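You operate a simulated robot arm through the tools that you are given. There is no shell and no other tool. Be economical: measure what you need, move in short steps, check, and stop when the job is done.

Carry out the task below with a simulated two-armed robot. There is one attempt and no reset: what you move stays moved.

TASK
Wipe up the spill on the top of the long table with the green cloth and put it back.

The check looks at the end state, three seconds after you hand in, the way a careful person would. Anything else that was tipped, shoved, dropped, spilled or broken makes it a failure. Flat cloth is picked up by pressing the open fingertips on it (5 to 10 N) and closing them slowly along it; thin cloth reads only 2 to 8 mm in the jaws.

THE ROBOT
Two 7-joint arms with two-finger parallel grippers on one trunk, on a base that drives. Base frame: it is fixed to the floor where the robot stands at the start and does not move with it; the origin is under the middle of the robot, x ahead of it, y to its left, z up. Units: m, degrees, N and s.
The left shoulder is at the start at [0.06, 0.189, 1.178], the right one opposite. Payload 3.43 kg a hand.
The tool frame of a hand sits at the grasp point between the pads (the TCP): z along the fingers, y along the line on which they close. The tips reach 0.03 m beyond it. The gripper opens to 0.094 m. The fingers are 0.028 m wide and 0.01 m thick; the gripper's body (0.05 by 0.096 m) begins 0.055 m behind the TCP.
Orientation is that of the tool frame in the base frame, as [roll, pitch, yaw] about the fixed x, y, z axes, in that order (R = Rz(yaw) Ry(pitch) Rx(roll)). With the fingers straight down and closing along the base's y, the tool's x points along the base's -x, its y along +y and its z along -z.

THE INTERFACE
- The arms move only by the tool step_arm. It takes "left_motion", "right_motion" or both (then of equal length, played together; a hand with none holds still); each is a list of rows, each an object (a shift or turn left out is 0, a gripper value left out holds the last) with "fingers": the opening, from 0 (shut) to 1 (fully open); "translation": the shift along the base's x, y, z in units of 25 mm (1.0 is 25 mm), a list of three; "turn": the turn, a rotation vector about the base's x, y, z in units of 4 degrees (1.0 is 4 degrees), a list of three. In form: [{"fingers": fingers, "translation": [dx, dy, dz], "turn": [ax, ay, az]}, ...]. A call has 1 to 20 rows; each row shifts and turns the commanded pose from where the row before left it. A call with a number of a shift or a turn outside -1 to 1 is refused whole. Rows are played at 5 a second. More than 0.05 m and 8.6 degrees between two rows, or a gripper value outside its range, and nothing of the call is played. Where a pose cannot be reached the arm comes as near as it can. A force on the tool above 40 N (or 10 N above the force at the start of the call, whichever is more), or a blocked arm, ends the call early, and 0.2 s more pass. Each finger travels about 0.153 m/s and halts on what it meets, pressing with about 40 N; the grip force reading is that of the motor and also rises with nothing between the fingers. The clock runs only during rows and for 0.2 s after the last one: add rows that do not move to give the fingers time. It gives the time, the measured TCP pose, the force on the tool (base axes), the opening and the grip force at its end, in the units of the frame above (readings bear some noise), with the torque about the TCP (base axes, N m) and any sound that the robot's microphone picked up.
- Cameras (640 x 400 px; columns grow to the right, rows downward): "scene" is now at [0.0018, -0.0162, 1.7117]; the picture's right is [-0.22, -0.98, 0.00], its down [-0.86, 0.20, -0.47] and it looks along [0.46, -0.10, -0.88] (base axes); focal length 252 px, centre (320, 200). "left" rides on the left gripper at [0.076, -0.014, -0.103] in its tool frame; the picture's right is [0.18, 0.98, 0.00], its down [-0.75, 0.14, -0.64] and it looks along [-0.63, 0.12, 0.77] (tool axes); focal length 243 px, centre (320, 200). "right" rides on the right gripper at [0.076, 0.014, -0.103] in its tool frame; the picture's right is [-0.18, 0.98, 0.00], its down [-0.75, -0.14, -0.64] and it looks along [-0.63, -0.12, 0.77] (tool axes); focal length 243 px, centre (320, 200). There is no depth. A picture from a camera that has moved, and an enlarged one, comes with that camera's place and axes in the base frame and with its lens.
- snapshot(camera): a new picture of that camera. It takes no simulated time.
- raise_lower(by): slides the trunk up (or, below 0, down) by that many m; the arms and the scene camera ride with it, the base frame stays. It gives what a move gives, with no picture.
- base_move(legs): drives the robot by 1 to 6 legs, each [ahead, left, turn to the left] in m, m and degrees, along the robot's own axes; the way and the turn of a leg run together, so that a leg with both is an arc; at most 1.5 m and 180 degrees a leg. The arms and the cameras ride along, it lands a little off, and it stops where it bumps. It gives what a move gives.
- turn_head(pan, tilt): turns the head with the scene camera to pan (to the left, within 86 degrees either way) and tilt (down, from -29 to 69), counted from straight ahead of the robot. It gives what a move gives.
- inspect(camera, box): a new picture of the part [left, top, right, bottom] of that camera's present view, enlarged. It takes no simulated time.
- hand_in(): hands the job in; it is judged then, once.

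Work in short steps. Places have to be worked out from the pictures, the camera data and where the tool is seen: move nearer, look again, correct. Check each grasp and each placing, and mend what went wrong. You have 120 turns and 100 pictures in all, those below and enlarged ones among them. Open the grippers and draw the arms clear of the work before you hand the job in, unless the task says otherwise; then end with one line.

The tools are called after "Emit:" by a JSON object that holds its "fn" and its "kwargs". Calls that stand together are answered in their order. step_arm: Moves the arms, as the interface text tells. Its arguments: {"type":"object","properties":{"left_motion":{"type":"array","items":{"type":"object","properties":{"fingers":{"type":"number"},"translation":{"type":"array","items":{"type":"number"}},"turn":{"type":"array","items":{"type":"number"}}}}},"right_motion":{"type":"array","items":{"type":"object","properties":{"fingers":{"type":"number"},"translation":{"type":"array","items":{"type":"number"}},"turn":{"type":"array","items":{"type":"number"}}}}}},"required":[]} The other tools are called the same way: raise_lower (by) slides the trunk up or down; base_move (legs) drives the base; turn_head (pan, tilt) turns the head that bears the scene camera; snapshot (camera) takes a picture; inspect (camera, box) takes an enlarged picture of a part of a camera's view; hand_in () hands the job in.

At the start:

```text
t: 0.0
left_ee_pos: [0.3914, 0.1304, 1.1698]
left_tool_rot: [180.0, 0.0, -179.9]
left_ft_force: [0.2, 0.0, 0.4]
left_moment: [0.02, 0.02, 0.03]
left_width: 0.0942
left_grip_force: 0.1
right_ee_pos: [0.3495, -0.2194, 1.1755]
right_tool_rot: [-180.0, -0.1, -179.9]
right_ft_force: [0.9, -0.5, 0.8]
right_moment: [0.01, -0.01, 0.01]
right_width: 0.094
right_grip_force: 0.0
trunk travel left (down, up): [-0.85, 0.14]
robot x, y, heading: [0.0001, 0.002, -0.2]
head pan, tilt: [-12.8, 62.0]
```

scene: 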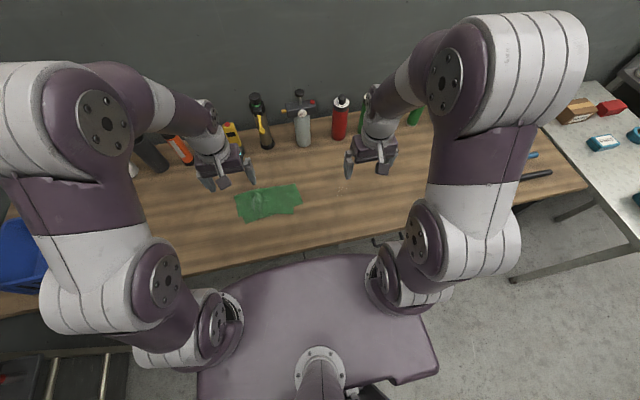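
right: 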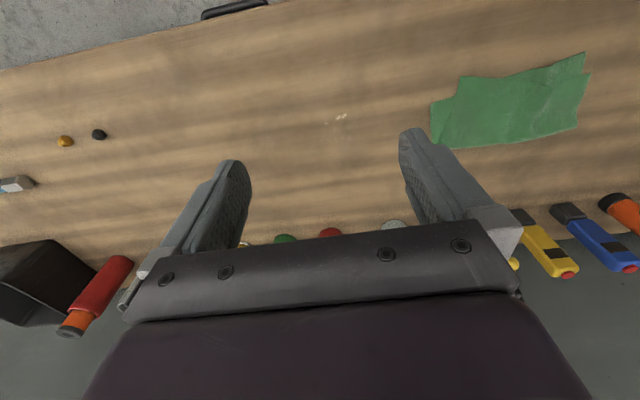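
left: 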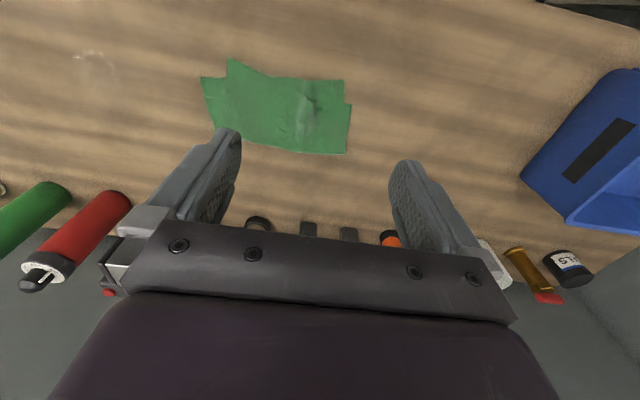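

The cloth lies ahead of the left hand, and there is a faint glossy patch to its right, which may be the spill. I'll look closer.

Emit:
{"fn": "inspect", "kwargs": {"camera": "left", "box": [0, 0, 380, 200]}}

Emit:
{"fn": "inspect", "kwargs": {"camera": "right", "box": [200, 20, 640, 220]}}

Emit:
{"fn": "inspect", "kwargs": {"camera": "scene", "box": [140, 70, 600, 290]}}

```text
1.68 times, centred on (190, 100) of left
camera zoom: at [0.3158, 0.1162, 1.2716], right [-0.18, 0.98, 0.0], down [0.75, 0.14, 0.64], along [0.63, 0.12, -0.77], focal length 409 px, centre (539, 368)
```

zoom: 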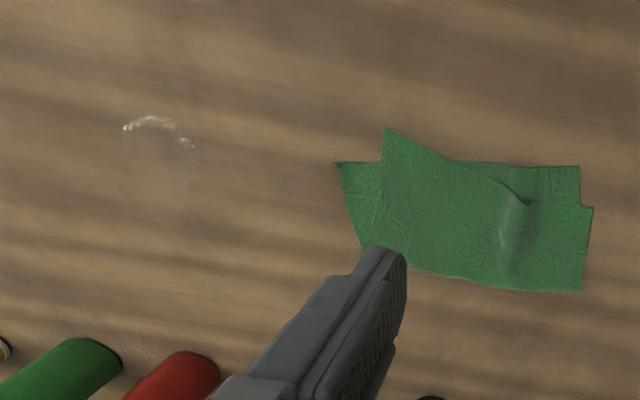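

```text
1.45 times, centred on (420, 120) of right
camera zoom: at [0.2736, -0.205, 1.2779], right [0.18, 0.98, 0.0], down [0.75, -0.14, 0.64], along [0.63, -0.12, -0.77], focal length 353 px, centre (174, 316)
```

zoom: 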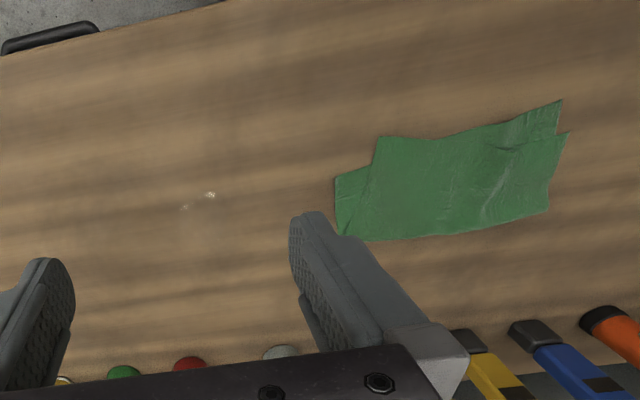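

```text
1.39 times, centred on (370, 180) of scene
camera zoom: at [0.0018, -0.0162, 1.7117], right [-0.22, -0.98, 0.0], down [-0.86, 0.2, -0.47], along [0.46, -0.1, -0.88], focal length 351 px, centre (250, 228)
```

zoom: 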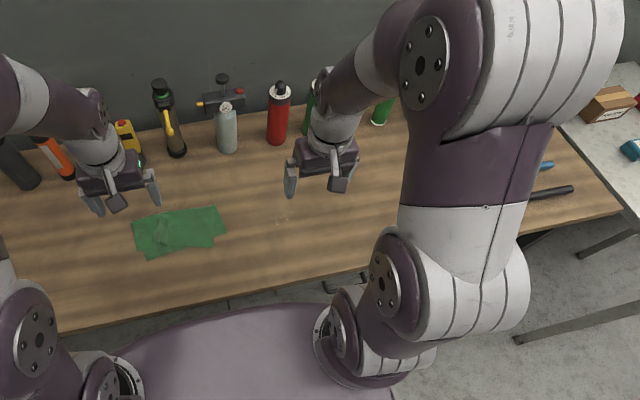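

Working from the two wrist views, the table top is at z≈0.86. The cloth covers x 0.41–0.54, y −0.05–0.20, and a clear spill sits around (0.45, −0.20). I'll lower the right hand for a better view of it.

Emit:
{"fn": "step_arm", "kwargs": {"right_motion": [{"translation": [-0.5, 0, -1]}, {"translation": [-0.5, 0, -1]}, {"translation": [-0.5, 0, -1]}, {"translation": [-0.5, 0, -1]}, {"translation": [0, 0, -1]}, {"translation": [0, 0, -1]}, {}]}}

Emit:
{"fn": "snapshot", "kwargs": {"camera": "right"}}

```text
t: 1.6
left_ee_pos: [0.3914, 0.1297, 1.1699]
left_tool_rot: [180.0, 0.0, -180.0]
left_ft_force: [1.1, 0.0, 0.0]
left_moment: [0.02, -0.05, -0.03]
left_width: 0.0939
left_grip_force: 0.0
right_ee_pos: [0.2975, -0.2202, 1.0249]
right_tool_rot: [180.0, 0.0, -180.0]
right_ft_force: [-0.3, -0.2, -0.6]
right_moment: [0.0, -0.01, -0.01]
right_width: 0.0939
right_grip_force: 0.0
trunk travel left (down, up): [-0.85, 0.14]
robot x, y, heading: [0.0024, -0.0019, -0.1]
head pan, tilt: [-12.8, 62.0]
```

```text
93 pictures are left
camera right: at [0.2224, -0.2049, 1.1277], right [0.18, 0.98, 0.0], down [0.75, -0.14, 0.64], along [0.63, -0.12, -0.77], focal length 243 px, centre (320, 200)
```

right: 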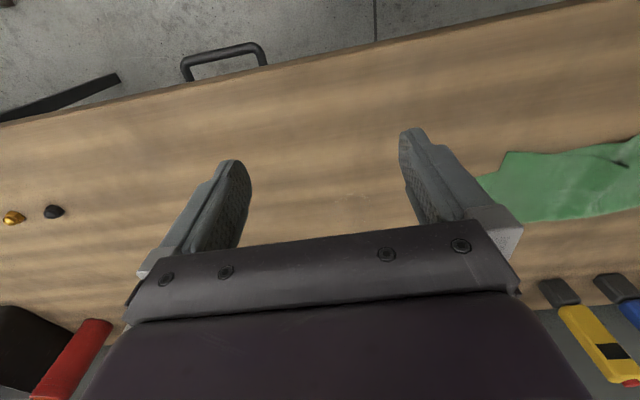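

Emit:
{"fn": "inspect", "kwargs": {"camera": "right", "box": [220, 110, 440, 248]}}

Emit:
{"fn": "inspect", "kwargs": {"camera": "scene", "box": [290, 150, 410, 225]}}

```text
2.90 times, centred on (330, 179) of right
camera zoom: at [0.2224, -0.2049, 1.1277], right [0.18, 0.98, 0.0], down [0.75, -0.14, 0.64], along [0.63, -0.12, -0.77], focal length 703 px, centre (291, 261)
```

zoom: 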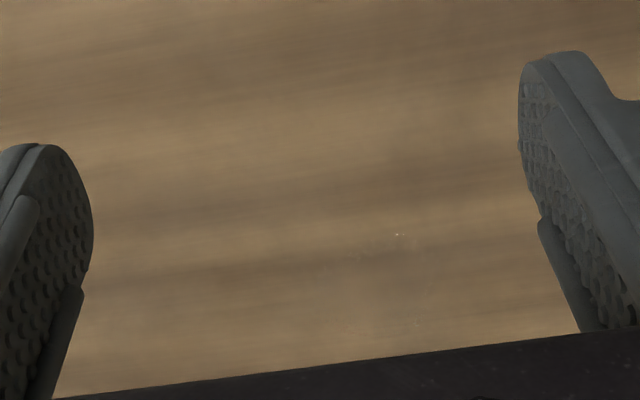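

```text
5.33 times, centred on (350, 188) of scene
camera zoom: at [0.001, -0.0161, 1.7117], right [-0.22, -0.98, 0.0], down [-0.86, 0.2, -0.47], along [0.46, -0.1, -0.88], focal length 1345 px, centre (160, 267)
```

zoom: 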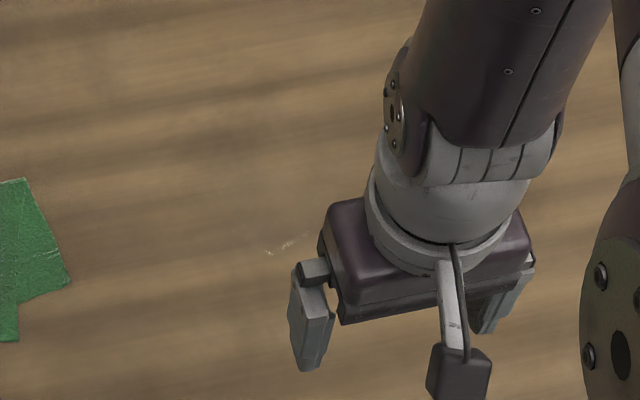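

The spill's outline is hidden from here. I'll move the right hand aside and bring the left hand over for a low, angled view.

Emit:
{"fn": "step_arm", "kwargs": {"right_motion": [{"translation": [-0.5, -1, 0.5]}, {"translation": [-0.5, -1, 0.5]}, {"translation": [0, -1, 0]}, {"translation": [0, -1, 0]}, {"translation": [0, -1, 0]}, {"translation": [0, -1, 0]}, {}], "left_motion": [{"translation": [-1, -0.5, -0.5]}, {"translation": [-1, -1, -0.5]}, {"translation": [-1, -1, -0.5]}, {"translation": [-1, -1, -0.5]}, {"translation": [-1, -1, -0.5]}, {"translation": [-0.5, -1, 0]}, {}]}}

Emit:
{"fn": "snapshot", "kwargs": {"camera": "left"}}

Emit:
{"fn": "inspect", "kwargs": {"camera": "scene", "box": [290, 150, 410, 225]}}

```text
t: 3.2
left_ee_pos: [0.2538, -0.0077, 1.1059]
left_tool_rot: [-179.9, 0.0, -180.0]
left_ft_force: [0.1, -1.1, -0.2]
left_moment: [0.01, 0.01, -0.01]
left_width: 0.0938
left_grip_force: 0.0
right_ee_pos: [0.2736, -0.371, 1.0515]
right_tool_rot: [-179.9, -0.1, -179.8]
right_ft_force: [0.6, -1.0, 0.7]
right_moment: [-0.05, -0.02, 0.02]
right_width: 0.094
right_grip_force: 0.0
trunk travel left (down, up): [-0.85, 0.14]
robot x, y, heading: [0.0004, 0.0014, 0.0]
head pan, tilt: [-12.8, 62.0]
```

```text
90 pictures are left
camera left: at [0.1776, -0.0219, 1.2088], right [-0.18, 0.98, 0.0], down [0.75, 0.14, 0.64], along [0.63, 0.12, -0.77], focal length 243 px, centre (320, 200)
```

left: 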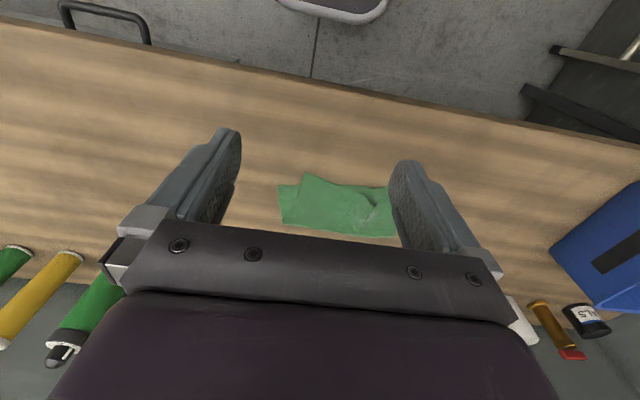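

```text
5.33 times, centred on (350, 188) of scene
camera zoom: at [0.0017, -0.0153, 1.7117], right [-0.22, -0.98, 0.0], down [-0.86, 0.19, -0.47], along [0.46, -0.1, -0.88], focal length 1345 px, centre (160, 267)
```

zoom: 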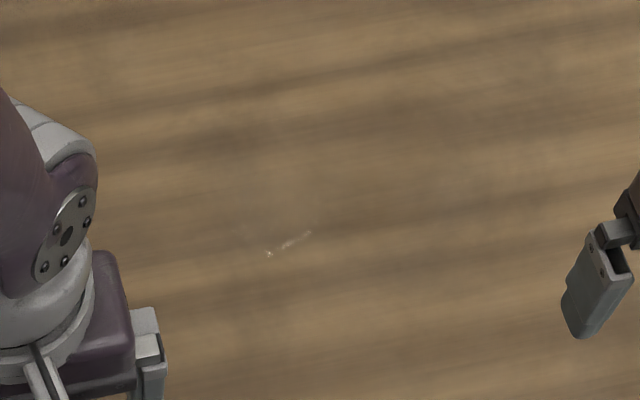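

The visible highlights trace the near edge of a clear puddle at x≈0.44, y −0.19 to −0.23, and a faint patch runs on to x≈0.52. I'll take the left hand away and bring the right hand above the cloth's right part.

Emit:
{"fn": "step_arm", "kwargs": {"left_motion": [{"translation": [0, 1, 0.3]}, {"translation": [0, 1, 0.3]}, {"translation": [0, 1, 0.3]}, {"translation": [0, 1, 0.3]}, {"translation": [0, 1, 0.3]}, {"translation": [0, 1, 0.3]}, {"translation": [0, 1, 0.3]}, {"translation": [0, 1, 0.3]}, {"translation": [0, 1, 0]}, {"translation": [0, 1, 0]}, {"translation": [0, 1, 0]}, {"translation": [0, 1, 0]}, {}, {}, {}, {}, {}, {}], "right_motion": [{"translation": [0, 1, 0]}, {"translation": [0.5, 1, 0]}, {"translation": [0.5, 1, 0]}, {"translation": [0.5, 1, 0]}, {"translation": [0.5, 1, 0]}, {"translation": [0.5, 1, 0]}, {"translation": [0.5, 1, 0]}, {"translation": [0.5, 1, 0]}, {"translation": [0.5, 1, 0]}, {"translation": [0.5, 1, 0]}, {"translation": [0.5, 1, 0]}, {"translation": [0.5, 1, 0]}, {"translation": [0.5, 1, 0]}, {"translation": [0.5, 1, 0]}, {"translation": [0.5, 1, 0]}, {"translation": [0.5, 1, 0]}, {"translation": [0.5, 0, 0], "fingers": 0.55}, {}]}}

Emit:
{"fn": "snapshot", "kwargs": {"camera": "right"}}

Emit:
{"fn": "snapshot", "kwargs": {"camera": "scene"}}

```text
t: 7.0
left_ee_pos: [0.255, 0.2934, 1.1653]
left_tool_rot: [-180.0, 0.0, 180.0]
left_ft_force: [0.2, -0.8, 0.5]
left_moment: [0.03, -0.03, -0.02]
left_width: 0.0941
left_grip_force: 0.1
right_ee_pos: [0.4738, 0.0295, 1.0515]
right_tool_rot: [-180.0, 0.1, -179.9]
right_ft_force: [-0.8, 0.2, 0.1]
right_moment: [0.0, 0.03, 0.03]
right_width: 0.0514
right_grip_force: 0.1
trunk travel left (down, up): [-0.85, 0.14]
robot x, y, heading: [-0.0002, 0.001, 0.1]
head pan, tilt: [-12.8, 62.0]
```

```text
88 pictures are left
camera right: at [0.3981, 0.0447, 1.1537], right [0.18, 0.98, 0.0], down [0.75, -0.14, 0.64], along [0.63, -0.12, -0.77], focal length 243 px, centre (320, 200)
```

right: 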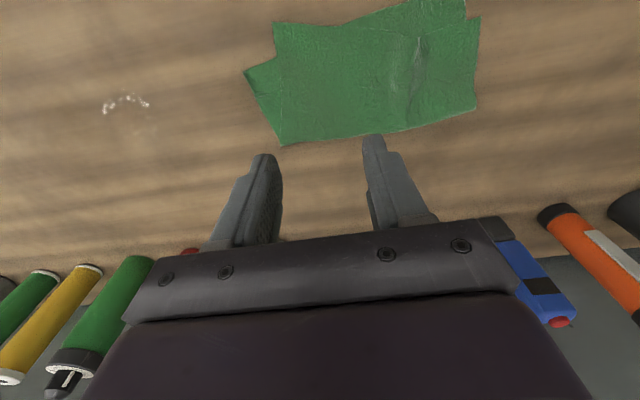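

```text
87 pictures are left
camera scene: at [0.0015, -0.0161, 1.7117], right [-0.22, -0.98, 0.0], down [-0.86, 0.2, -0.47], along [0.46, -0.1, -0.88], focal length 252 px, centre (320, 200)
```

scene: 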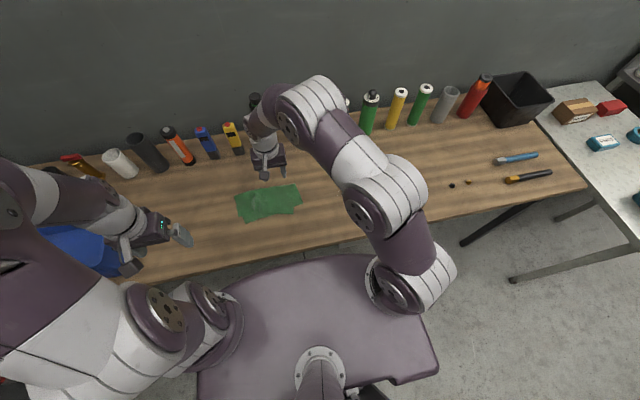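

The cloth is confirmed: its right end is at y≈−0.05 and it spans x 0.42–0.54. I'll lower the fingertips to just above the table at (0.48, 0.03).

Emit:
{"fn": "step_arm", "kwargs": {"right_motion": [{"translation": [0.3, 0, -1]}, {"translation": [0, 0, -1]}, {"translation": [0, 0, -1]}, {"translation": [0, 0, -1]}, {"translation": [0, 0, -0.8]}, {"translation": [0, 0, -0.4]}, {}]}}

Emit:
{"fn": "snapshot", "kwargs": {"camera": "right"}}

```text
t: 8.6
left_ee_pos: [0.2555, 0.2942, 1.1664]
left_tool_rot: [179.9, 0.0, 179.9]
left_ft_force: [-0.4, -0.3, -0.8]
left_moment: [-0.02, 0.02, -0.01]
left_width: 0.0941
left_grip_force: 0.1
right_ee_pos: [0.4824, 0.0303, 0.92]
right_tool_rot: [-180.0, 0.0, 180.0]
right_ft_force: [0.4, 0.1, -0.3]
right_moment: [0.0, 0.03, 0.01]
right_width: 0.0515
right_grip_force: 0.1
trunk travel left (down, up): [-0.85, 0.14]
robot x, y, heading: [0.0012, -0.0046, 0.2]
head pan, tilt: [-12.8, 62.0]
```

```text
86 pictures are left
camera right: at [0.4064, 0.0441, 1.023], right [0.18, 0.98, 0.0], down [0.75, -0.14, 0.64], along [0.63, -0.12, -0.77], focal length 243 px, centre (320, 200)
```

right: 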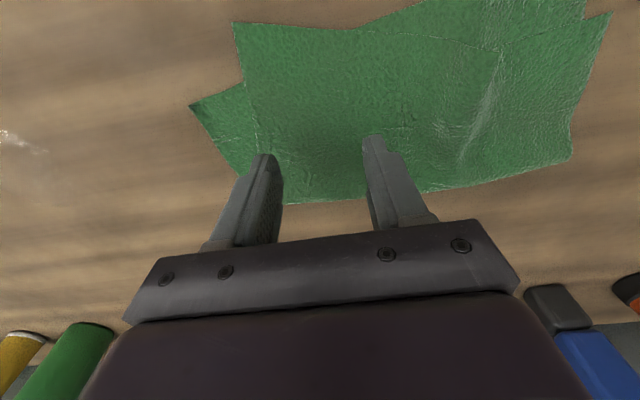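

The tips are about 30 mm above the table. I'll keep lowering in small rows until contact shows in the force reading.

Emit:
{"fn": "step_arm", "kwargs": {"right_motion": [{"translation": [0, 0, -0.3]}, {"translation": [0, 0, -0.3]}, {"translation": [0, 0, -0.2]}, {"translation": [0, 0, -0.2]}, {}]}}

```text
t: 9.8
left_ee_pos: [0.2542, 0.2936, 1.1654]
left_tool_rot: [-180.0, 0.0, -180.0]
left_ft_force: [-0.8, 0.0, -0.6]
left_moment: [0.03, -0.01, -0.02]
left_width: 0.0941
left_grip_force: 0.1
right_ee_pos: [0.4828, 0.0304, 0.8934]
right_tool_rot: [-179.9, 0.0, 180.0]
right_ft_force: [-1.2, -0.2, 0.0]
right_moment: [-0.03, -0.02, 0.01]
right_width: 0.0517
right_grip_force: 0.2
trunk travel left (down, up): [-0.85, 0.14]
robot x, y, heading: [0.0008, 0.0001, -0.1]
head pan, tilt: [-12.8, 62.0]
```

Still no contact at z=0.893, so I'll go down 2–3 mm at a time.

Emit:
{"fn": "step_arm", "kwargs": {"right_motion": [{"translation": [0, 0, -0.1]}, {}, {"translation": [0, 0, -0.1]}, {}]}}

```text
t: 10.8
left_ee_pos: [0.2549, 0.2939, 1.1672]
left_tool_rot: [180.0, -0.1, 179.9]
left_ft_force: [0.3, 0.2, 0.1]
left_moment: [-0.01, 0.0, -0.02]
left_width: 0.094
left_grip_force: 0.0
right_ee_pos: [0.4823, 0.0301, 0.8908]
right_tool_rot: [179.9, 0.2, -179.9]
right_ft_force: [-1.3, 0.0, 10.0]
right_moment: [-0.15, 0.03, -0.01]
right_width: 0.0515
right_grip_force: 0.0
trunk travel left (down, up): [-0.85, 0.14]
robot x, y, heading: [0.0003, 0.0044, 0.0]
head pan, tilt: [-12.8, 62.0]
```

Contact at 10 N with z≈0.891, so the table is at ≈0.861. I'll close the fingers slowly along the cloth.

Emit:
{"fn": "step_arm", "kwargs": {"right_motion": [{"translation": [0, 0, 0.04], "fingers": 0.5}, {"fingers": 0.45}, {"fingers": 0.4}, {"fingers": 0.35}, {"fingers": 0.3}, {"fingers": 0.25}, {"fingers": 0.2}, {"fingers": 0.15}, {"fingers": 0.1}, {"fingers": 0.05}, {"fingers": 0}, {}, {}]}}

Emit:
{"fn": "snapshot", "kwargs": {"camera": "right"}}

```text
t: 13.6
left_ee_pos: [0.2558, 0.293, 1.1661]
left_tool_rot: [180.0, 0.0, 179.9]
left_ft_force: [-1.0, 0.1, 0.4]
left_moment: [0.01, -0.02, -0.01]
left_width: 0.0939
left_grip_force: 0.0
right_ee_pos: [0.4822, 0.0305, 0.8914]
right_tool_rot: [-180.0, 0.1, 180.0]
right_ft_force: [-0.2, 1.0, 2.4]
right_moment: [-0.02, -0.03, 0.02]
right_width: 0.0025
right_grip_force: 37.3
trunk travel left (down, up): [-0.85, 0.14]
robot x, y, heading: [0.001, 0.0016, -0.1]
head pan, tilt: [-12.8, 62.0]
```

```text
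85 pictures are left
camera right: at [0.4065, 0.0449, 0.9943], right [0.18, 0.98, 0.0], down [0.75, -0.14, 0.64], along [0.63, -0.12, -0.77], focal length 243 px, centre (320, 200)
```

right: 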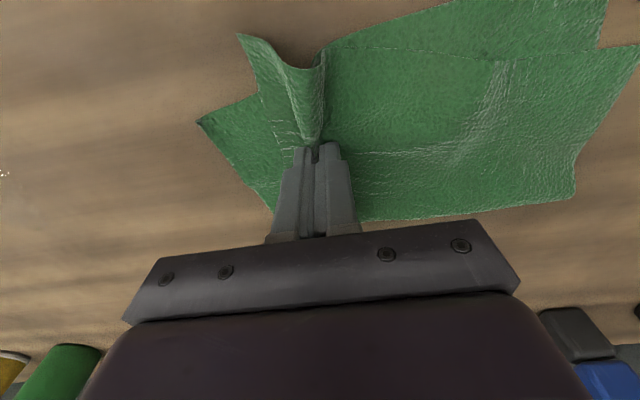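

The pinch closed at 2.5 mm with a cloth ridge between the jaws. I'll lift gently and check that it holds.

Emit:
{"fn": "step_arm", "kwargs": {"right_motion": [{"translation": [0, 0, 0.5]}, {"translation": [0, 0, 0.5]}, {"translation": [0, 0, 0.5]}, {"translation": [0, 0, 0.5]}, {}]}}

Emit:
{"fn": "snapshot", "kwargs": {"camera": "right"}}

Emit:
{"fn": "inspect", "kwargs": {"camera": "scene", "box": [210, 130, 370, 230]}}

```text
t: 14.8
left_ee_pos: [0.2548, 0.2938, 1.166]
left_tool_rot: [180.0, 0.0, 180.0]
left_ft_force: [0.9, 0.2, -0.2]
left_moment: [-0.01, 0.0, 0.02]
left_width: 0.094
left_grip_force: 0.1
right_ee_pos: [0.4816, 0.0304, 0.9412]
right_tool_rot: [179.9, 0.0, -179.9]
right_ft_force: [0.1, 0.1, -0.1]
right_moment: [0.02, 0.01, 0.01]
right_width: 0.0028
right_grip_force: 37.4
trunk travel left (down, up): [-0.85, 0.14]
robot x, y, heading: [0.003, -0.0043, -0.1]
head pan, tilt: [-12.8, 62.0]
```

```text
84 pictures are left
camera right: at [0.406, 0.0454, 1.0439], right [0.18, 0.98, 0.0], down [0.75, -0.14, 0.64], along [0.63, -0.12, -0.77], focal length 243 px, centre (320, 200)
```

right: 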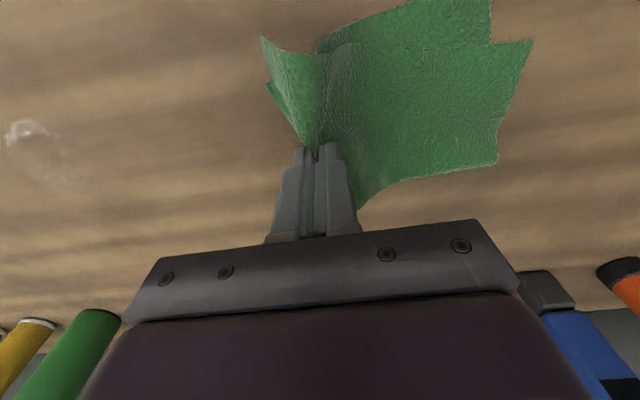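

```text
4.00 times, centred on (290, 180) of scene
camera zoom: at [0.002, -0.0161, 1.7117], right [-0.22, -0.98, 0.0], down [-0.86, 0.2, -0.47], along [0.46, -0.1, -0.88], focal length 1008 px, centre (440, 280)
```

zoom: 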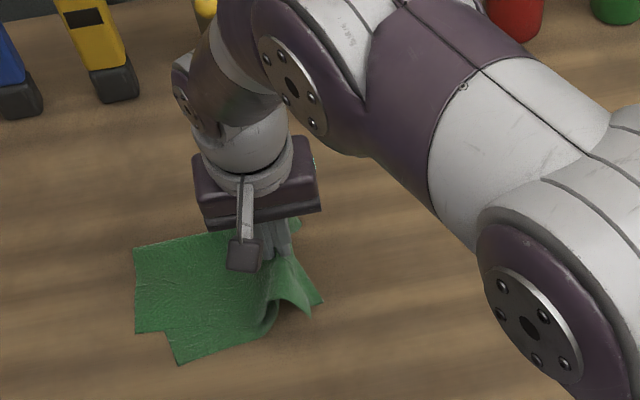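

The cloth is held firmly and lifts as one piece. From this angle more of the spill shows at the left edge of the view, so I'll zoom in there.

Emit:
{"fn": "inspect", "kwargs": {"camera": "right", "box": [0, 80, 240, 230]}}

```text
2.67 times, centred on (120, 155) of right
camera zoom: at [0.406, 0.0454, 1.0439], right [0.18, 0.98, 0.0], down [0.75, -0.14, 0.64], along [0.63, -0.12, -0.77], focal length 647 px, centre (853, 320)
```

zoom: 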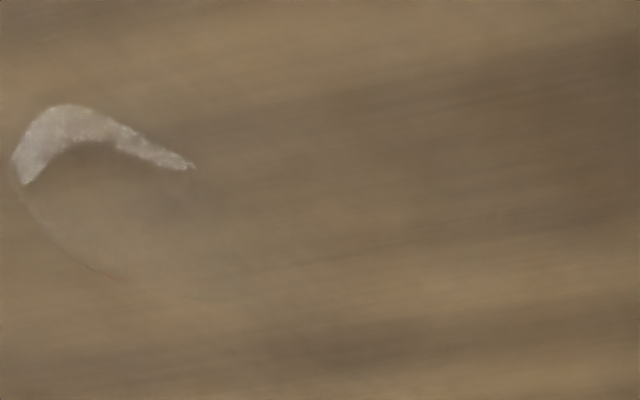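

The puddle outline is now clear: about 7 cm across, centred at (0.47, −0.20). I'll carry the cloth to just left of it and lower it to the surface.

Emit:
{"fn": "step_arm", "kwargs": {"right_motion": [{"translation": [0, -0.8, 0.4]}, {"translation": [0, -0.8, 0.4]}, {"translation": [0, -0.8, 0.4]}, {"translation": [-0.2, -0.8, 0]}, {"translation": [-0.2, -0.8, 0]}, {"translation": [0, -0.6, -0.5]}, {"translation": [0, -0.4, -0.7]}, {"translation": [0, -0.2, -0.7]}, {"translation": [0, 0, -0.7]}, {"translation": [0, 0, -0.5]}, {}]}}

Emit:
{"fn": "snapshot", "kwargs": {"camera": "right"}}

Emit:
{"fn": "inspect", "kwargs": {"camera": "scene", "box": [250, 130, 410, 230]}}

```text
t: 17.2
left_ee_pos: [0.2554, 0.2938, 1.1666]
left_tool_rot: [179.9, -0.1, -180.0]
left_ft_force: [0.4, -0.4, 0.5]
left_moment: [-0.02, -0.02, 0.0]
left_width: 0.0941
left_grip_force: 0.0
right_ee_pos: [0.4708, -0.0995, 0.8934]
right_tool_rot: [179.9, -0.1, -180.0]
right_ft_force: [0.0, -0.5, 1.8]
right_moment: [-0.03, 0.01, 0.0]
right_width: 0.0025
right_grip_force: 37.8
trunk travel left (down, up): [-0.85, 0.14]
robot x, y, heading: [0.0017, 0.0017, 0.2]
head pan, tilt: [-12.8, 62.0]
```

```text
81 pictures are left
camera right: at [0.3947, -0.0851, 0.9959], right [0.18, 0.98, 0.0], down [0.75, -0.14, 0.64], along [0.63, -0.12, -0.77], focal length 243 px, centre (320, 200)
```

right: 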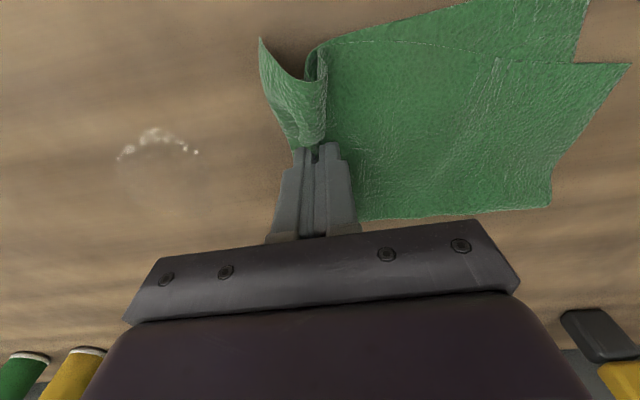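

```text
4.00 times, centred on (330, 180) of scene
camera zoom: at [0.0016, -0.0162, 1.7116], right [-0.22, -0.98, 0.0], down [-0.86, 0.2, -0.47], along [0.46, -0.1, -0.88], focal length 1008 px, centre (280, 280)
```

zoom: 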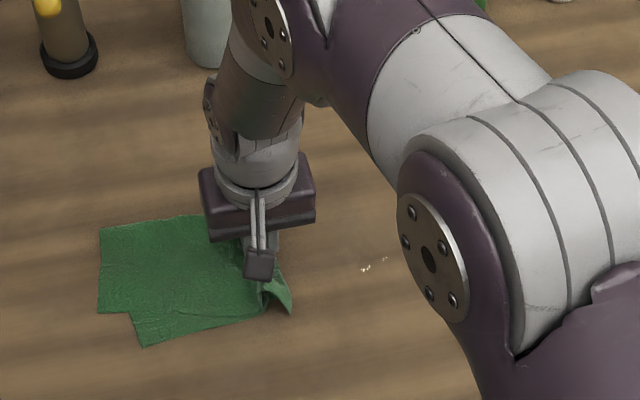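

The cloth trails flat to the left of the fingers. I'll press lightly and drag slowly across the puddle toward −y.

Emit:
{"fn": "step_arm", "kwargs": {"right_motion": [{"translation": [0, 0, -0.12]}, {"translation": [0, -0.4, 0]}, {"translation": [0, -0.4, 0]}, {"translation": [0, -0.4, 0]}, {"translation": [0, -0.4, 0]}, {"translation": [0, -0.4, 0]}, {"translation": [0, -0.4, 0]}, {"translation": [0, -0.4, 0]}, {"translation": [0, -0.4, 0]}, {"translation": [0, -0.4, 0]}, {"translation": [0, -0.4, 0]}, {"translation": [0, -0.4, 0]}, {"translation": [0, -0.4, 0]}, {"translation": [0, -0.4, 0]}, {"translation": [0, -0.4, 0]}, {"translation": [0, -0.4, 0]}, {"translation": [0, -0.4, 0]}, {"translation": [0, -0.4, 0]}, {"translation": [0, -0.4, 0]}, {}]}}

Emit:
{"fn": "snapshot", "kwargs": {"camera": "right"}}

```text
t: 21.4
left_ee_pos: [0.2537, 0.2958, 1.166]
left_tool_rot: [-179.8, 0.1, -179.9]
left_ft_force: [0.6, -0.5, -0.7]
left_moment: [-0.02, 0.01, 0.0]
left_width: 0.0939
left_grip_force: 0.0
right_ee_pos: [0.4705, -0.2779, 0.8918]
right_tool_rot: [-179.9, 0.2, 179.9]
right_ft_force: [-0.6, 10.4, 26.5]
right_moment: [0.42, 0.03, 0.03]
right_width: 0.0024
right_grip_force: 37.3
trunk travel left (down, up): [-0.85, 0.14]
robot x, y, heading: [-0.0024, -0.0006, -0.2]
head pan, tilt: [-12.8, 62.0]
```

```text
79 pictures are left
camera right: at [0.394, -0.2622, 0.9946], right [0.18, 0.98, 0.0], down [0.75, -0.14, 0.64], along [0.63, -0.12, -0.77], focal length 243 px, centre (320, 200)
```

right: 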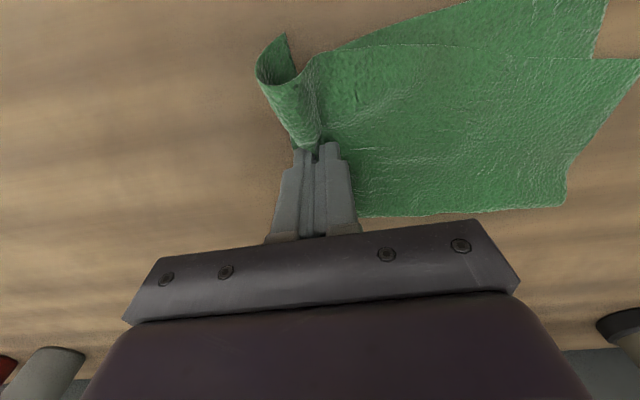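

The drag went cleanly. I'll lift and go back left so the wrist camera can see what remains.

Emit:
{"fn": "step_arm", "kwargs": {"right_motion": [{"translation": [0, 0, 1]}, {"translation": [0, 0, 1]}, {"translation": [0, 0, 1]}, {"translation": [0, 0, 1]}, {"translation": [0, 0, 1]}, {"translation": [0, 1, 1]}, {"translation": [0, 1, 0]}, {"translation": [0, 1, 0]}, {"translation": [0, 1, 0]}, {"translation": [0, 1, 0]}, {"translation": [0, 1, 0]}, {"translation": [0, 1, 0]}, {"translation": [0, 1, 0]}, {"translation": [0, 1, 0]}, {"translation": [0, 1, 0]}, {"translation": [0, 1, -1]}, {"translation": [0, 0, -1]}, {"translation": [0, 0, -1]}, {}]}}

Emit:
{"fn": "snapshot", "kwargs": {"camera": "right"}}

Emit:
{"fn": "inspect", "kwargs": {"camera": "right", "box": [0, 60, 240, 210]}}

Emit:
{"fn": "inspect", "kwargs": {"camera": "scene", "box": [250, 130, 410, 230]}}

```text
t: 25.4
left_ee_pos: [0.2548, 0.2936, 1.1676]
left_tool_rot: [179.9, 0.1, -180.0]
left_ft_force: [-1.0, -0.2, 0.4]
left_moment: [0.02, -0.04, 0.07]
left_width: 0.094
left_grip_force: 0.1
right_ee_pos: [0.4701, -0.0055, 0.9651]
right_tool_rot: [180.0, 0.1, 179.9]
right_ft_force: [-0.1, -0.3, 0.3]
right_moment: [0.0, 0.03, 0.02]
right_width: 0.0028
right_grip_force: 37.3
trunk travel left (down, up): [-0.85, 0.14]
robot x, y, heading: [0.0017, 0.0006, 0.3]
head pan, tilt: [-12.8, 62.0]
```

```text
78 pictures are left
camera right: at [0.3949, 0.0092, 1.0679], right [0.18, 0.98, 0.0], down [0.75, -0.14, 0.64], along [0.63, -0.12, -0.77], focal length 243 px, centre (320, 200)
```

right: 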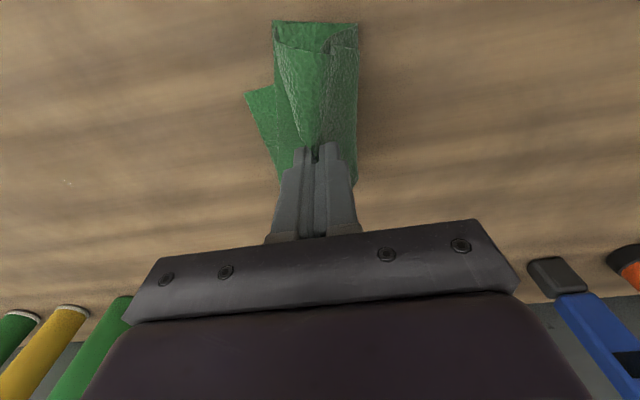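

```text
2.67 times, centred on (120, 135) of right
camera zoom: at [0.3949, 0.0092, 1.0679], right [0.18, 0.98, 0.0], down [0.75, -0.14, 0.64], along [0.63, -0.12, -0.77], focal length 647 px, centre (853, 373)
```

zoom: 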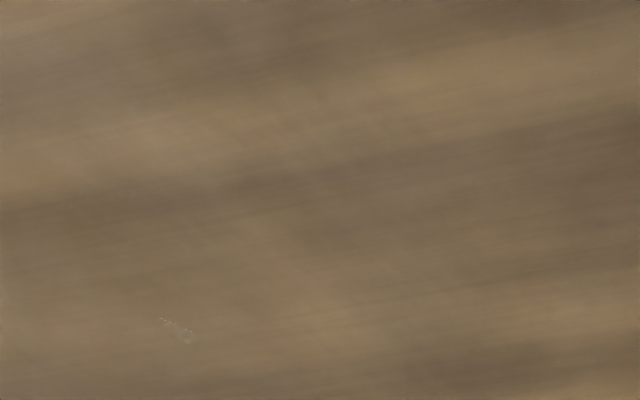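

```text
4.00 times, centred on (330, 180) of scene
camera zoom: at [0.0017, -0.0157, 1.7117], right [-0.22, -0.98, 0.0], down [-0.86, 0.19, -0.47], along [0.46, -0.1, -0.88], focal length 1008 px, centre (280, 280)
```

zoom: 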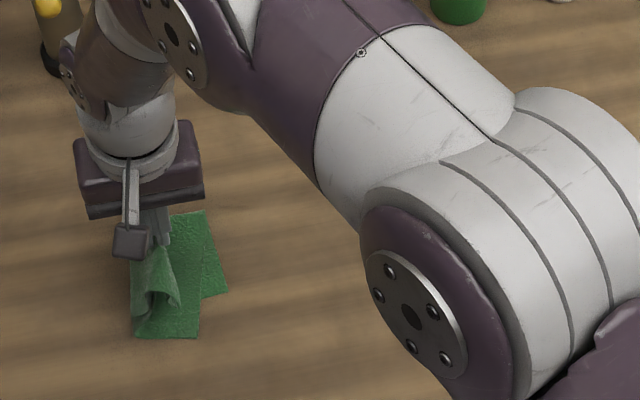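

The main puddle is gone, with one small residue showing near (0.495, −0.28). I'll drag again along x≈0.495, starting from y≈−0.12 and going past it.

Emit:
{"fn": "step_arm", "kwargs": {"right_motion": [{"translation": [0.3, 0, 0.7]}, {"translation": [0.4, 0, 0.7]}, {"translation": [0.3, 0, 0]}, {"translation": [0, -0.7, -0.7]}, {"translation": [0, -0.7, -0.7]}, {"translation": [0, -0.7, -0.7]}, {"translation": [0, -0.7, -0.7]}, {"translation": [0, -0.7, -0.7]}, {"translation": [0, -0.7, -0.6]}, {"translation": [0, -0.4, -0.2]}, {}]}}

Emit:
{"fn": "snapshot", "kwargs": {"camera": "right"}}

```text
t: 27.8
left_ee_pos: [0.2548, 0.2943, 1.1665]
left_tool_rot: [180.0, 0.1, 180.0]
left_ft_force: [0.1, 0.6, 0.0]
left_moment: [0.02, -0.02, -0.02]
left_width: 0.0941
left_grip_force: 0.0
right_ee_pos: [0.4958, -0.1198, 0.8927]
right_tool_rot: [179.9, 0.1, -180.0]
right_ft_force: [1.5, 0.9, 4.0]
right_moment: [0.09, -0.07, -0.03]
right_width: 0.0024
right_grip_force: 37.0
trunk travel left (down, up): [-0.85, 0.14]
robot x, y, heading: [0.0009, -0.0019, 0.0]
head pan, tilt: [-12.8, 62.0]
```

```text
75 pictures are left
camera right: at [0.4207, -0.1046, 0.996], right [0.18, 0.98, 0.0], down [0.75, -0.14, 0.64], along [0.63, -0.12, -0.77], focal length 243 px, centre (320, 200)
```

right: 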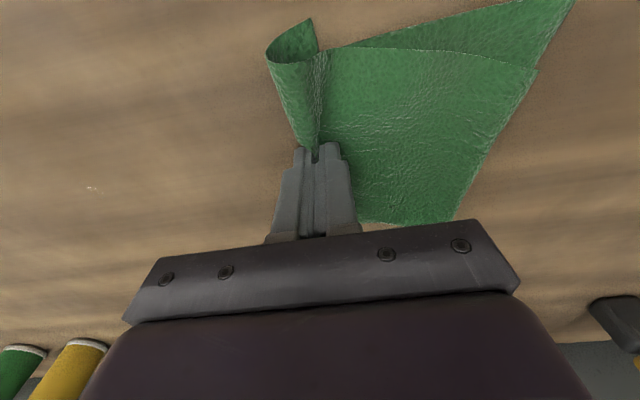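

Emit:
{"fn": "inspect", "kwargs": {"camera": "right", "box": [0, 110, 240, 260]}}

```text
2.67 times, centred on (120, 185) of right
camera zoom: at [0.4207, -0.1046, 0.996], right [0.18, 0.98, 0.0], down [0.75, -0.14, 0.64], along [0.63, -0.12, -0.77], focal length 647 px, centre (853, 240)
```

zoom: 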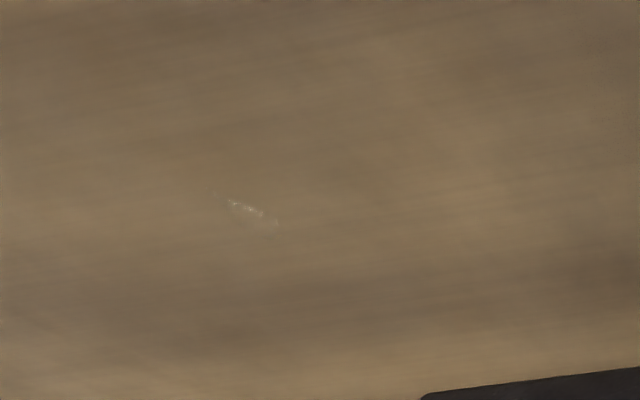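

The residue is a small smear around (0.495, −0.28). I'll drag over it with light pressure.

Emit:
{"fn": "step_arm", "kwargs": {"right_motion": [{"translation": [0, -0.5, -0.08]}, {"translation": [0, -0.6, 0]}, {"translation": [0, -0.6, 0]}, {"translation": [0, -0.6, 0]}, {"translation": [0, -0.6, 0]}, {"translation": [0, -0.5, 0]}, {"translation": [0, -0.5, 0]}, {"translation": [0, -0.5, 0]}, {"translation": [0, -0.5, 0]}, {"translation": [0, -0.5, 0]}, {"translation": [0, -0.5, 0]}, {"translation": [0, -0.5, 0]}, {"translation": [0, -0.5, 0]}, {"translation": [0, -0.5, 0]}, {"translation": [0, -0.5, 0]}, {"translation": [0, -0.5, 0]}, {"translation": [0, -0.5, 0]}, {"translation": [0, -0.5, 0]}, {"translation": [0, -0.5, 0]}, {}]}}

Emit:
{"fn": "snapshot", "kwargs": {"camera": "right"}}

```text
t: 32.0
left_ee_pos: [0.2538, 0.2943, 1.1671]
left_tool_rot: [-179.9, 0.0, 180.0]
left_ft_force: [-0.3, 0.1, 0.0]
left_moment: [-0.05, 0.02, 0.0]
left_width: 0.0939
left_grip_force: 0.1
right_ee_pos: [0.4952, -0.365, 0.8925]
right_tool_rot: [-179.9, 0.0, -180.0]
right_ft_force: [-1.3, 4.5, 15.3]
right_moment: [0.23, -0.02, -0.01]
right_width: 0.0026
right_grip_force: 37.5
trunk travel left (down, up): [-0.85, 0.14]
robot x, y, heading: [0.0004, -0.0008, 0.0]
head pan, tilt: [-12.8, 62.0]
```

```text
73 pictures are left
camera right: at [0.4198, -0.3506, 0.9948], right [0.18, 0.98, 0.0], down [0.75, -0.14, 0.64], along [0.63, -0.12, -0.77], focal length 243 px, centre (320, 200)
```

right: 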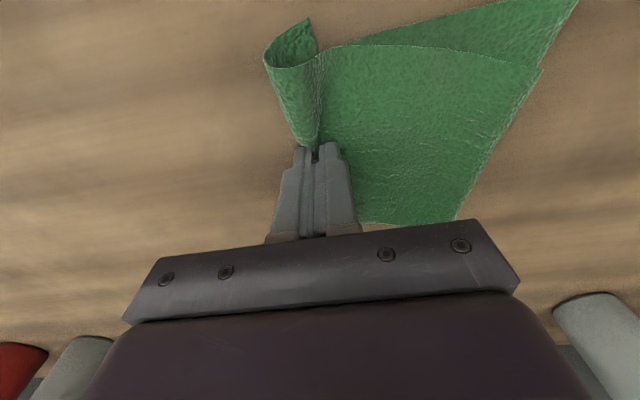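

I'll lift and go back left again to inspect the table from two stations.

Emit:
{"fn": "step_arm", "kwargs": {"right_motion": [{"translation": [0, 0, 1]}, {"translation": [0, 0, 1]}, {"translation": [0, 0, 1]}, {"translation": [0, 0, 1]}, {"translation": [0, 0, 1]}, {"translation": [0, 1, 1]}, {"translation": [0, 1, 0]}, {"translation": [0, 1, 0]}, {"translation": [0, 1, 0]}, {"translation": [0, 1, 0]}, {"translation": [0, 1, 0]}, {"translation": [0, 1, 0]}, {"translation": [0, 1, 0]}, {"translation": [0, 1, 0]}, {"translation": [0, 1, 0]}, {"translation": [0, 1, 0]}, {}]}}

Emit:
{"fn": "inspect", "kwargs": {"camera": "right", "box": [0, 0, 320, 200]}}

Emit:
{"fn": "step_arm", "kwargs": {"right_motion": [{"translation": [0, 1, 0]}, {"translation": [0, 1, -0.5]}, {"translation": [0, 1, -0.5]}, {"translation": [0, 0, -0.5]}, {"translation": [0, 0, -0.5]}, {}]}}

Emit:
{"fn": "inspect", "kwargs": {"camera": "right", "box": [0, 40, 320, 240]}}

```text
t: 35.6
left_ee_pos: [0.2551, 0.2918, 1.1658]
left_tool_rot: [180.0, -0.1, 179.9]
left_ft_force: [-0.2, 0.5, 0.5]
left_moment: [-0.05, 0.02, -0.01]
left_width: 0.094
left_grip_force: 0.1
right_ee_pos: [0.4968, -0.0937, 1.0401]
right_tool_rot: [179.8, 0.0, -180.0]
right_ft_force: [-0.5, -0.3, -1.0]
right_moment: [-0.01, 0.01, -0.02]
right_width: 0.0024
right_grip_force: 37.2
trunk travel left (down, up): [-0.85, 0.14]
robot x, y, heading: [-0.0015, -0.0009, 0.2]
head pan, tilt: [-12.8, 62.0]
```

```text
2.00 times, centred on (160, 100) of right
camera zoom: at [0.421, -0.0788, 1.1434], right [0.18, 0.98, 0.0], down [0.75, -0.14, 0.64], along [0.63, -0.12, -0.77], focal length 485 px, centre (640, 400)
```

zoom: 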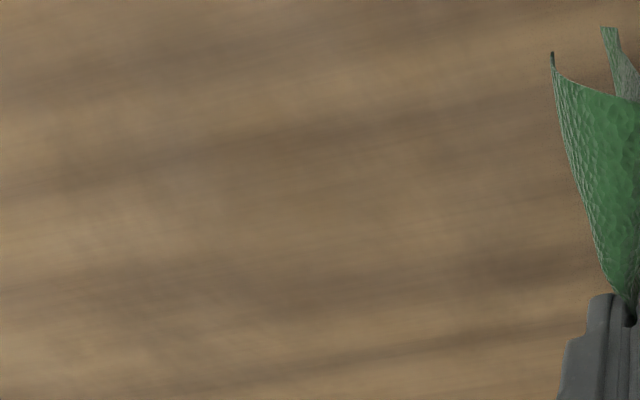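

```text
t: 37.0
left_ee_pos: [0.2545, 0.294, 1.1655]
left_tool_rot: [180.0, 0.0, 180.0]
left_ft_force: [0.9, 0.3, 0.4]
left_moment: [-0.01, 0.04, 0.01]
left_width: 0.0938
left_grip_force: 0.0
right_ee_pos: [0.4954, -0.0167, 0.9924]
right_tool_rot: [180.0, 0.0, -180.0]
right_ft_force: [-0.4, 0.0, -0.8]
right_moment: [-0.02, -0.02, -0.02]
right_width: 0.0025
right_grip_force: 37.4
trunk travel left (down, up): [-0.85, 0.14]
robot x, y, heading: [-0.0023, -0.0023, 0.2]
head pan, tilt: [-12.8, 62.0]
```

```text
2.00 times, centred on (160, 140) of right
camera zoom: at [0.4206, -0.0024, 1.0947], right [0.18, 0.98, 0.0], down [0.75, -0.14, 0.64], along [0.63, -0.12, -0.77], focal length 485 px, centre (640, 320)
```

zoom: 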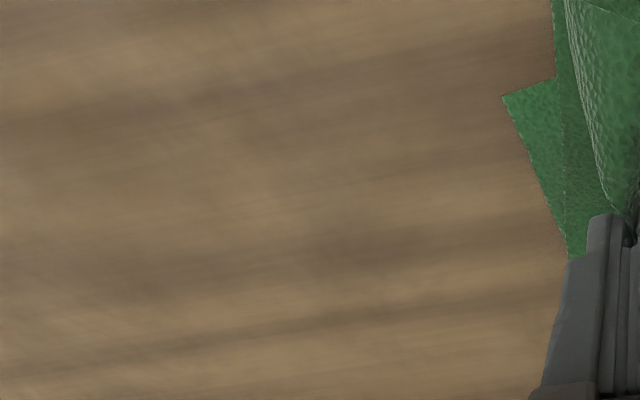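

Both views show a clean table. Now I'll put the cloth back: raise it, move left past its home with the left hand out of the way, then lower while drawing back to (0.482, 0.03) so it lies flat.

Emit:
{"fn": "step_arm", "kwargs": {"left_motion": [{"translation": [-0.3, 1, 0]}, {"translation": [-0.3, 1, 0]}, {"translation": [-0.3, 1, 0]}, {"translation": [-0.3, 1, 0]}, {"translation": [0, 1, 0]}, {}, {}, {}, {}, {}, {}, {}, {}], "right_motion": [{"translation": [0, 0, 1]}, {"translation": [0, 0, 1]}, {"translation": [0, 0, 1]}, {"translation": [-0.2, 1, 0]}, {"translation": [-0.2, 1, 0]}, {"translation": [-0.2, 1, 0]}, {"translation": [0, 1, 0]}, {"translation": [0, 1, 0]}, {"translation": [0, 1, 0]}, {"translation": [0, 1, 0]}, {"translation": [0, 1, 0]}, {"translation": [0, 0.6, 0]}, {}]}}

Emit:
{"fn": "snapshot", "kwargs": {"camera": "right"}}

Emit:
{"fn": "snapshot", "kwargs": {"camera": "scene"}}

```text
t: 39.8
left_ee_pos: [0.224, 0.4177, 1.1657]
left_tool_rot: [-179.9, 0.0, 180.0]
left_ft_force: [-0.6, -0.2, -0.6]
left_moment: [0.0, 0.01, -0.01]
left_width: 0.0941
left_grip_force: 0.0
right_ee_pos: [0.4604, 0.18, 1.0558]
right_tool_rot: [179.9, 0.1, -179.9]
right_ft_force: [0.3, 0.4, 0.4]
right_moment: [0.0, -0.01, 0.01]
right_width: 0.0025
right_grip_force: 37.3
right hand out of reach, approached as far as the arm can: row 10, 11, 12
trunk travel left (down, up): [-0.85, 0.14]
robot x, y, heading: [-0.0003, -0.0003, -0.0]
head pan, tilt: [-12.8, 62.0]
```

```text
70 pictures are left
camera right: at [0.3846, 0.1935, 1.159], right [0.18, 0.98, 0.0], down [0.75, -0.14, 0.64], along [0.63, -0.12, -0.77], focal length 243 px, centre (320, 200)
```

right: 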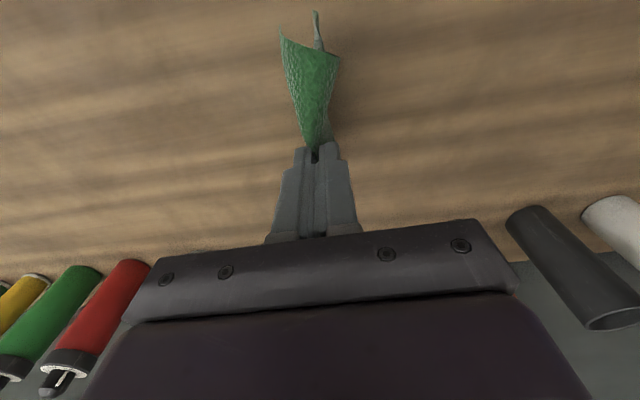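

```text
69 pictures are left
camera scene: at [0.0023, -0.016, 1.7116], right [-0.22, -0.98, 0.0], down [-0.86, 0.2, -0.47], along [0.46, -0.1, -0.88], focal length 252 px, centre (320, 200)
```

scene: 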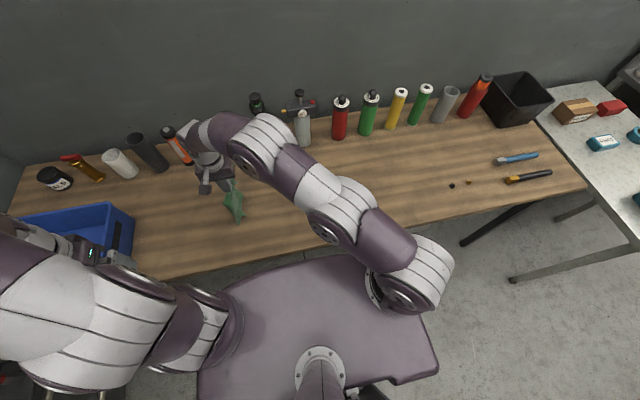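

The right arm is at its reach limit at y≈0.18, which is far enough. I'll lower while drawing back in −y so the trailing part settles on the left.

Emit:
{"fn": "step_arm", "kwargs": {"right_motion": [{"translation": [0, 0, -0.5]}, {"translation": [0, -0.3, -0.7]}, {"translation": [0, -0.5, -0.7]}, {"translation": [0, -0.6, -0.7]}, {"translation": [0, -0.6, -0.7]}, {"translation": [0, -0.6, -0.7]}, {"translation": [0, -0.6, -0.7]}, {"translation": [0, -0.5, -0.7]}, {}]}}

Emit:
{"fn": "snapshot", "kwargs": {"camera": "right"}}

```text
t: 41.8
left_ee_pos: [0.2231, 0.418, 1.1675]
left_tool_rot: [180.0, 0.0, -180.0]
left_ft_force: [-0.5, 1.0, 0.2]
left_moment: [0.01, 0.02, 0.01]
left_width: 0.0938
left_grip_force: 0.2
right_ee_pos: [0.4606, 0.0857, 0.9223]
right_tool_rot: [180.0, -0.1, -180.0]
right_ft_force: [-0.1, 0.0, 0.0]
right_moment: [-0.01, -0.02, -0.03]
right_width: 0.0024
right_grip_force: 37.2
trunk travel left (down, up): [-0.85, 0.14]
robot x, y, heading: [0.0036, -0.0003, 0.0]
head pan, tilt: [-12.8, 62.0]
```

```text
68 pictures are left
camera right: at [0.3845, 0.1006, 1.0247], right [0.18, 0.98, 0.0], down [0.75, -0.14, 0.64], along [0.63, -0.12, -0.77], focal length 243 px, centre (320, 200)
```

right: 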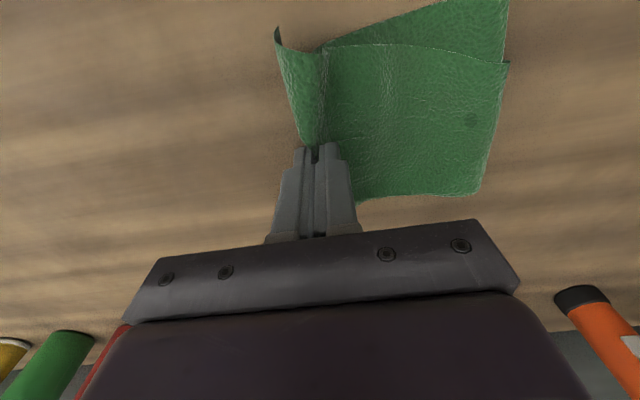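

It is laying out nicely. I'll finish lowering and draw it to (0.482, 0.03).

Emit:
{"fn": "step_arm", "kwargs": {"right_motion": [{"translation": [0.1, -0.3, -0.4]}, {"translation": [0.2, -0.4, -0.4]}, {"translation": [0.2, -0.5, -0.2]}, {"translation": [0.2, -0.5, -0.05]}, {"translation": [0.1, -0.5, 0]}, {}]}}

Emit:
{"fn": "snapshot", "kwargs": {"camera": "right"}}

```text
t: 43.2
left_ee_pos: [0.2238, 0.4174, 1.168]
left_tool_rot: [-180.0, 0.0, 180.0]
left_ft_force: [0.3, -0.7, 0.7]
left_moment: [0.01, 0.01, 0.0]
left_width: 0.094
left_grip_force: 0.0
right_ee_pos: [0.4808, 0.0326, 0.8949]
right_tool_rot: [180.0, 0.1, 180.0]
right_ft_force: [0.5, 0.6, 1.9]
right_moment: [0.03, -0.04, 0.02]
right_width: 0.0026
right_grip_force: 37.6
trunk travel left (down, up): [-0.85, 0.14]
robot x, y, heading: [0.0033, -0.0015, -0.1]
head pan, tilt: [-12.8, 62.0]
```

```text
67 pictures are left
camera right: at [0.4052, 0.0463, 0.9976], right [0.18, 0.98, 0.0], down [0.75, -0.14, 0.64], along [0.63, -0.12, -0.77], focal length 243 px, centre (320, 200)
```

right: 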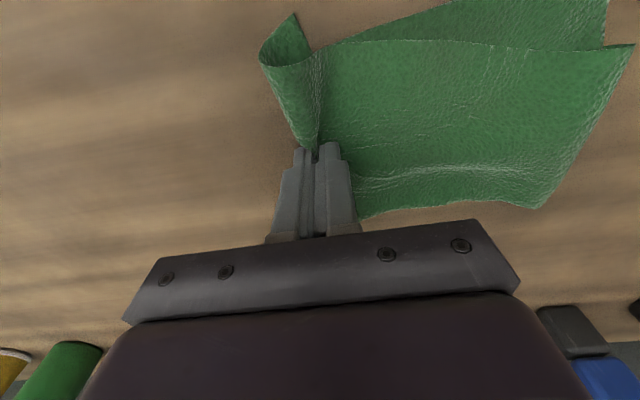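

The cloth is back at its original spot and lies almost as it did. I'll open slowly, spreading the pinch flat, and lift away.

Emit:
{"fn": "step_arm", "kwargs": {"right_motion": [{"fingers": 0.08}, {"fingers": 0.16}, {"fingers": 0.24}, {"fingers": 0.32}, {"fingers": 0.4}, {"fingers": 0.48}, {"fingers": 0.55}, {}, {"translation": [0, 0, 0.4]}, {"translation": [0, 0, 0.6]}, {"translation": [0, 0, 1]}, {"translation": [0, 0, 1]}, {}]}}

Emit:
{"fn": "snapshot", "kwargs": {"camera": "right"}}

```text
t: 46.0
left_ee_pos: [0.2238, 0.4172, 1.166]
left_tool_rot: [179.9, 0.0, -179.9]
left_ft_force: [-0.1, 0.2, -0.2]
left_moment: [0.0, -0.01, 0.0]
left_width: 0.0938
left_grip_force: 0.0
right_ee_pos: [0.4803, 0.0324, 0.9694]
right_tool_rot: [-180.0, 0.0, -179.9]
right_ft_force: [0.9, -0.5, 0.0]
right_moment: [0.0, 0.04, 0.02]
right_width: 0.0518
right_grip_force: 0.1
trunk travel left (down, up): [-0.85, 0.14]
robot x, y, heading: [0.0018, -0.0009, -0.1]
head pan, tilt: [-12.8, 62.0]
```

```text
66 pictures are left
camera right: at [0.4045, 0.0473, 1.0727], right [0.18, 0.98, 0.0], down [0.75, -0.14, 0.64], along [0.63, -0.12, -0.77], focal length 243 px, centre (320, 200)
```

right: 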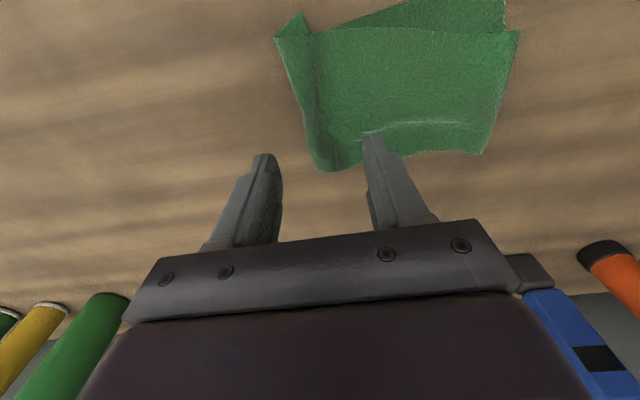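

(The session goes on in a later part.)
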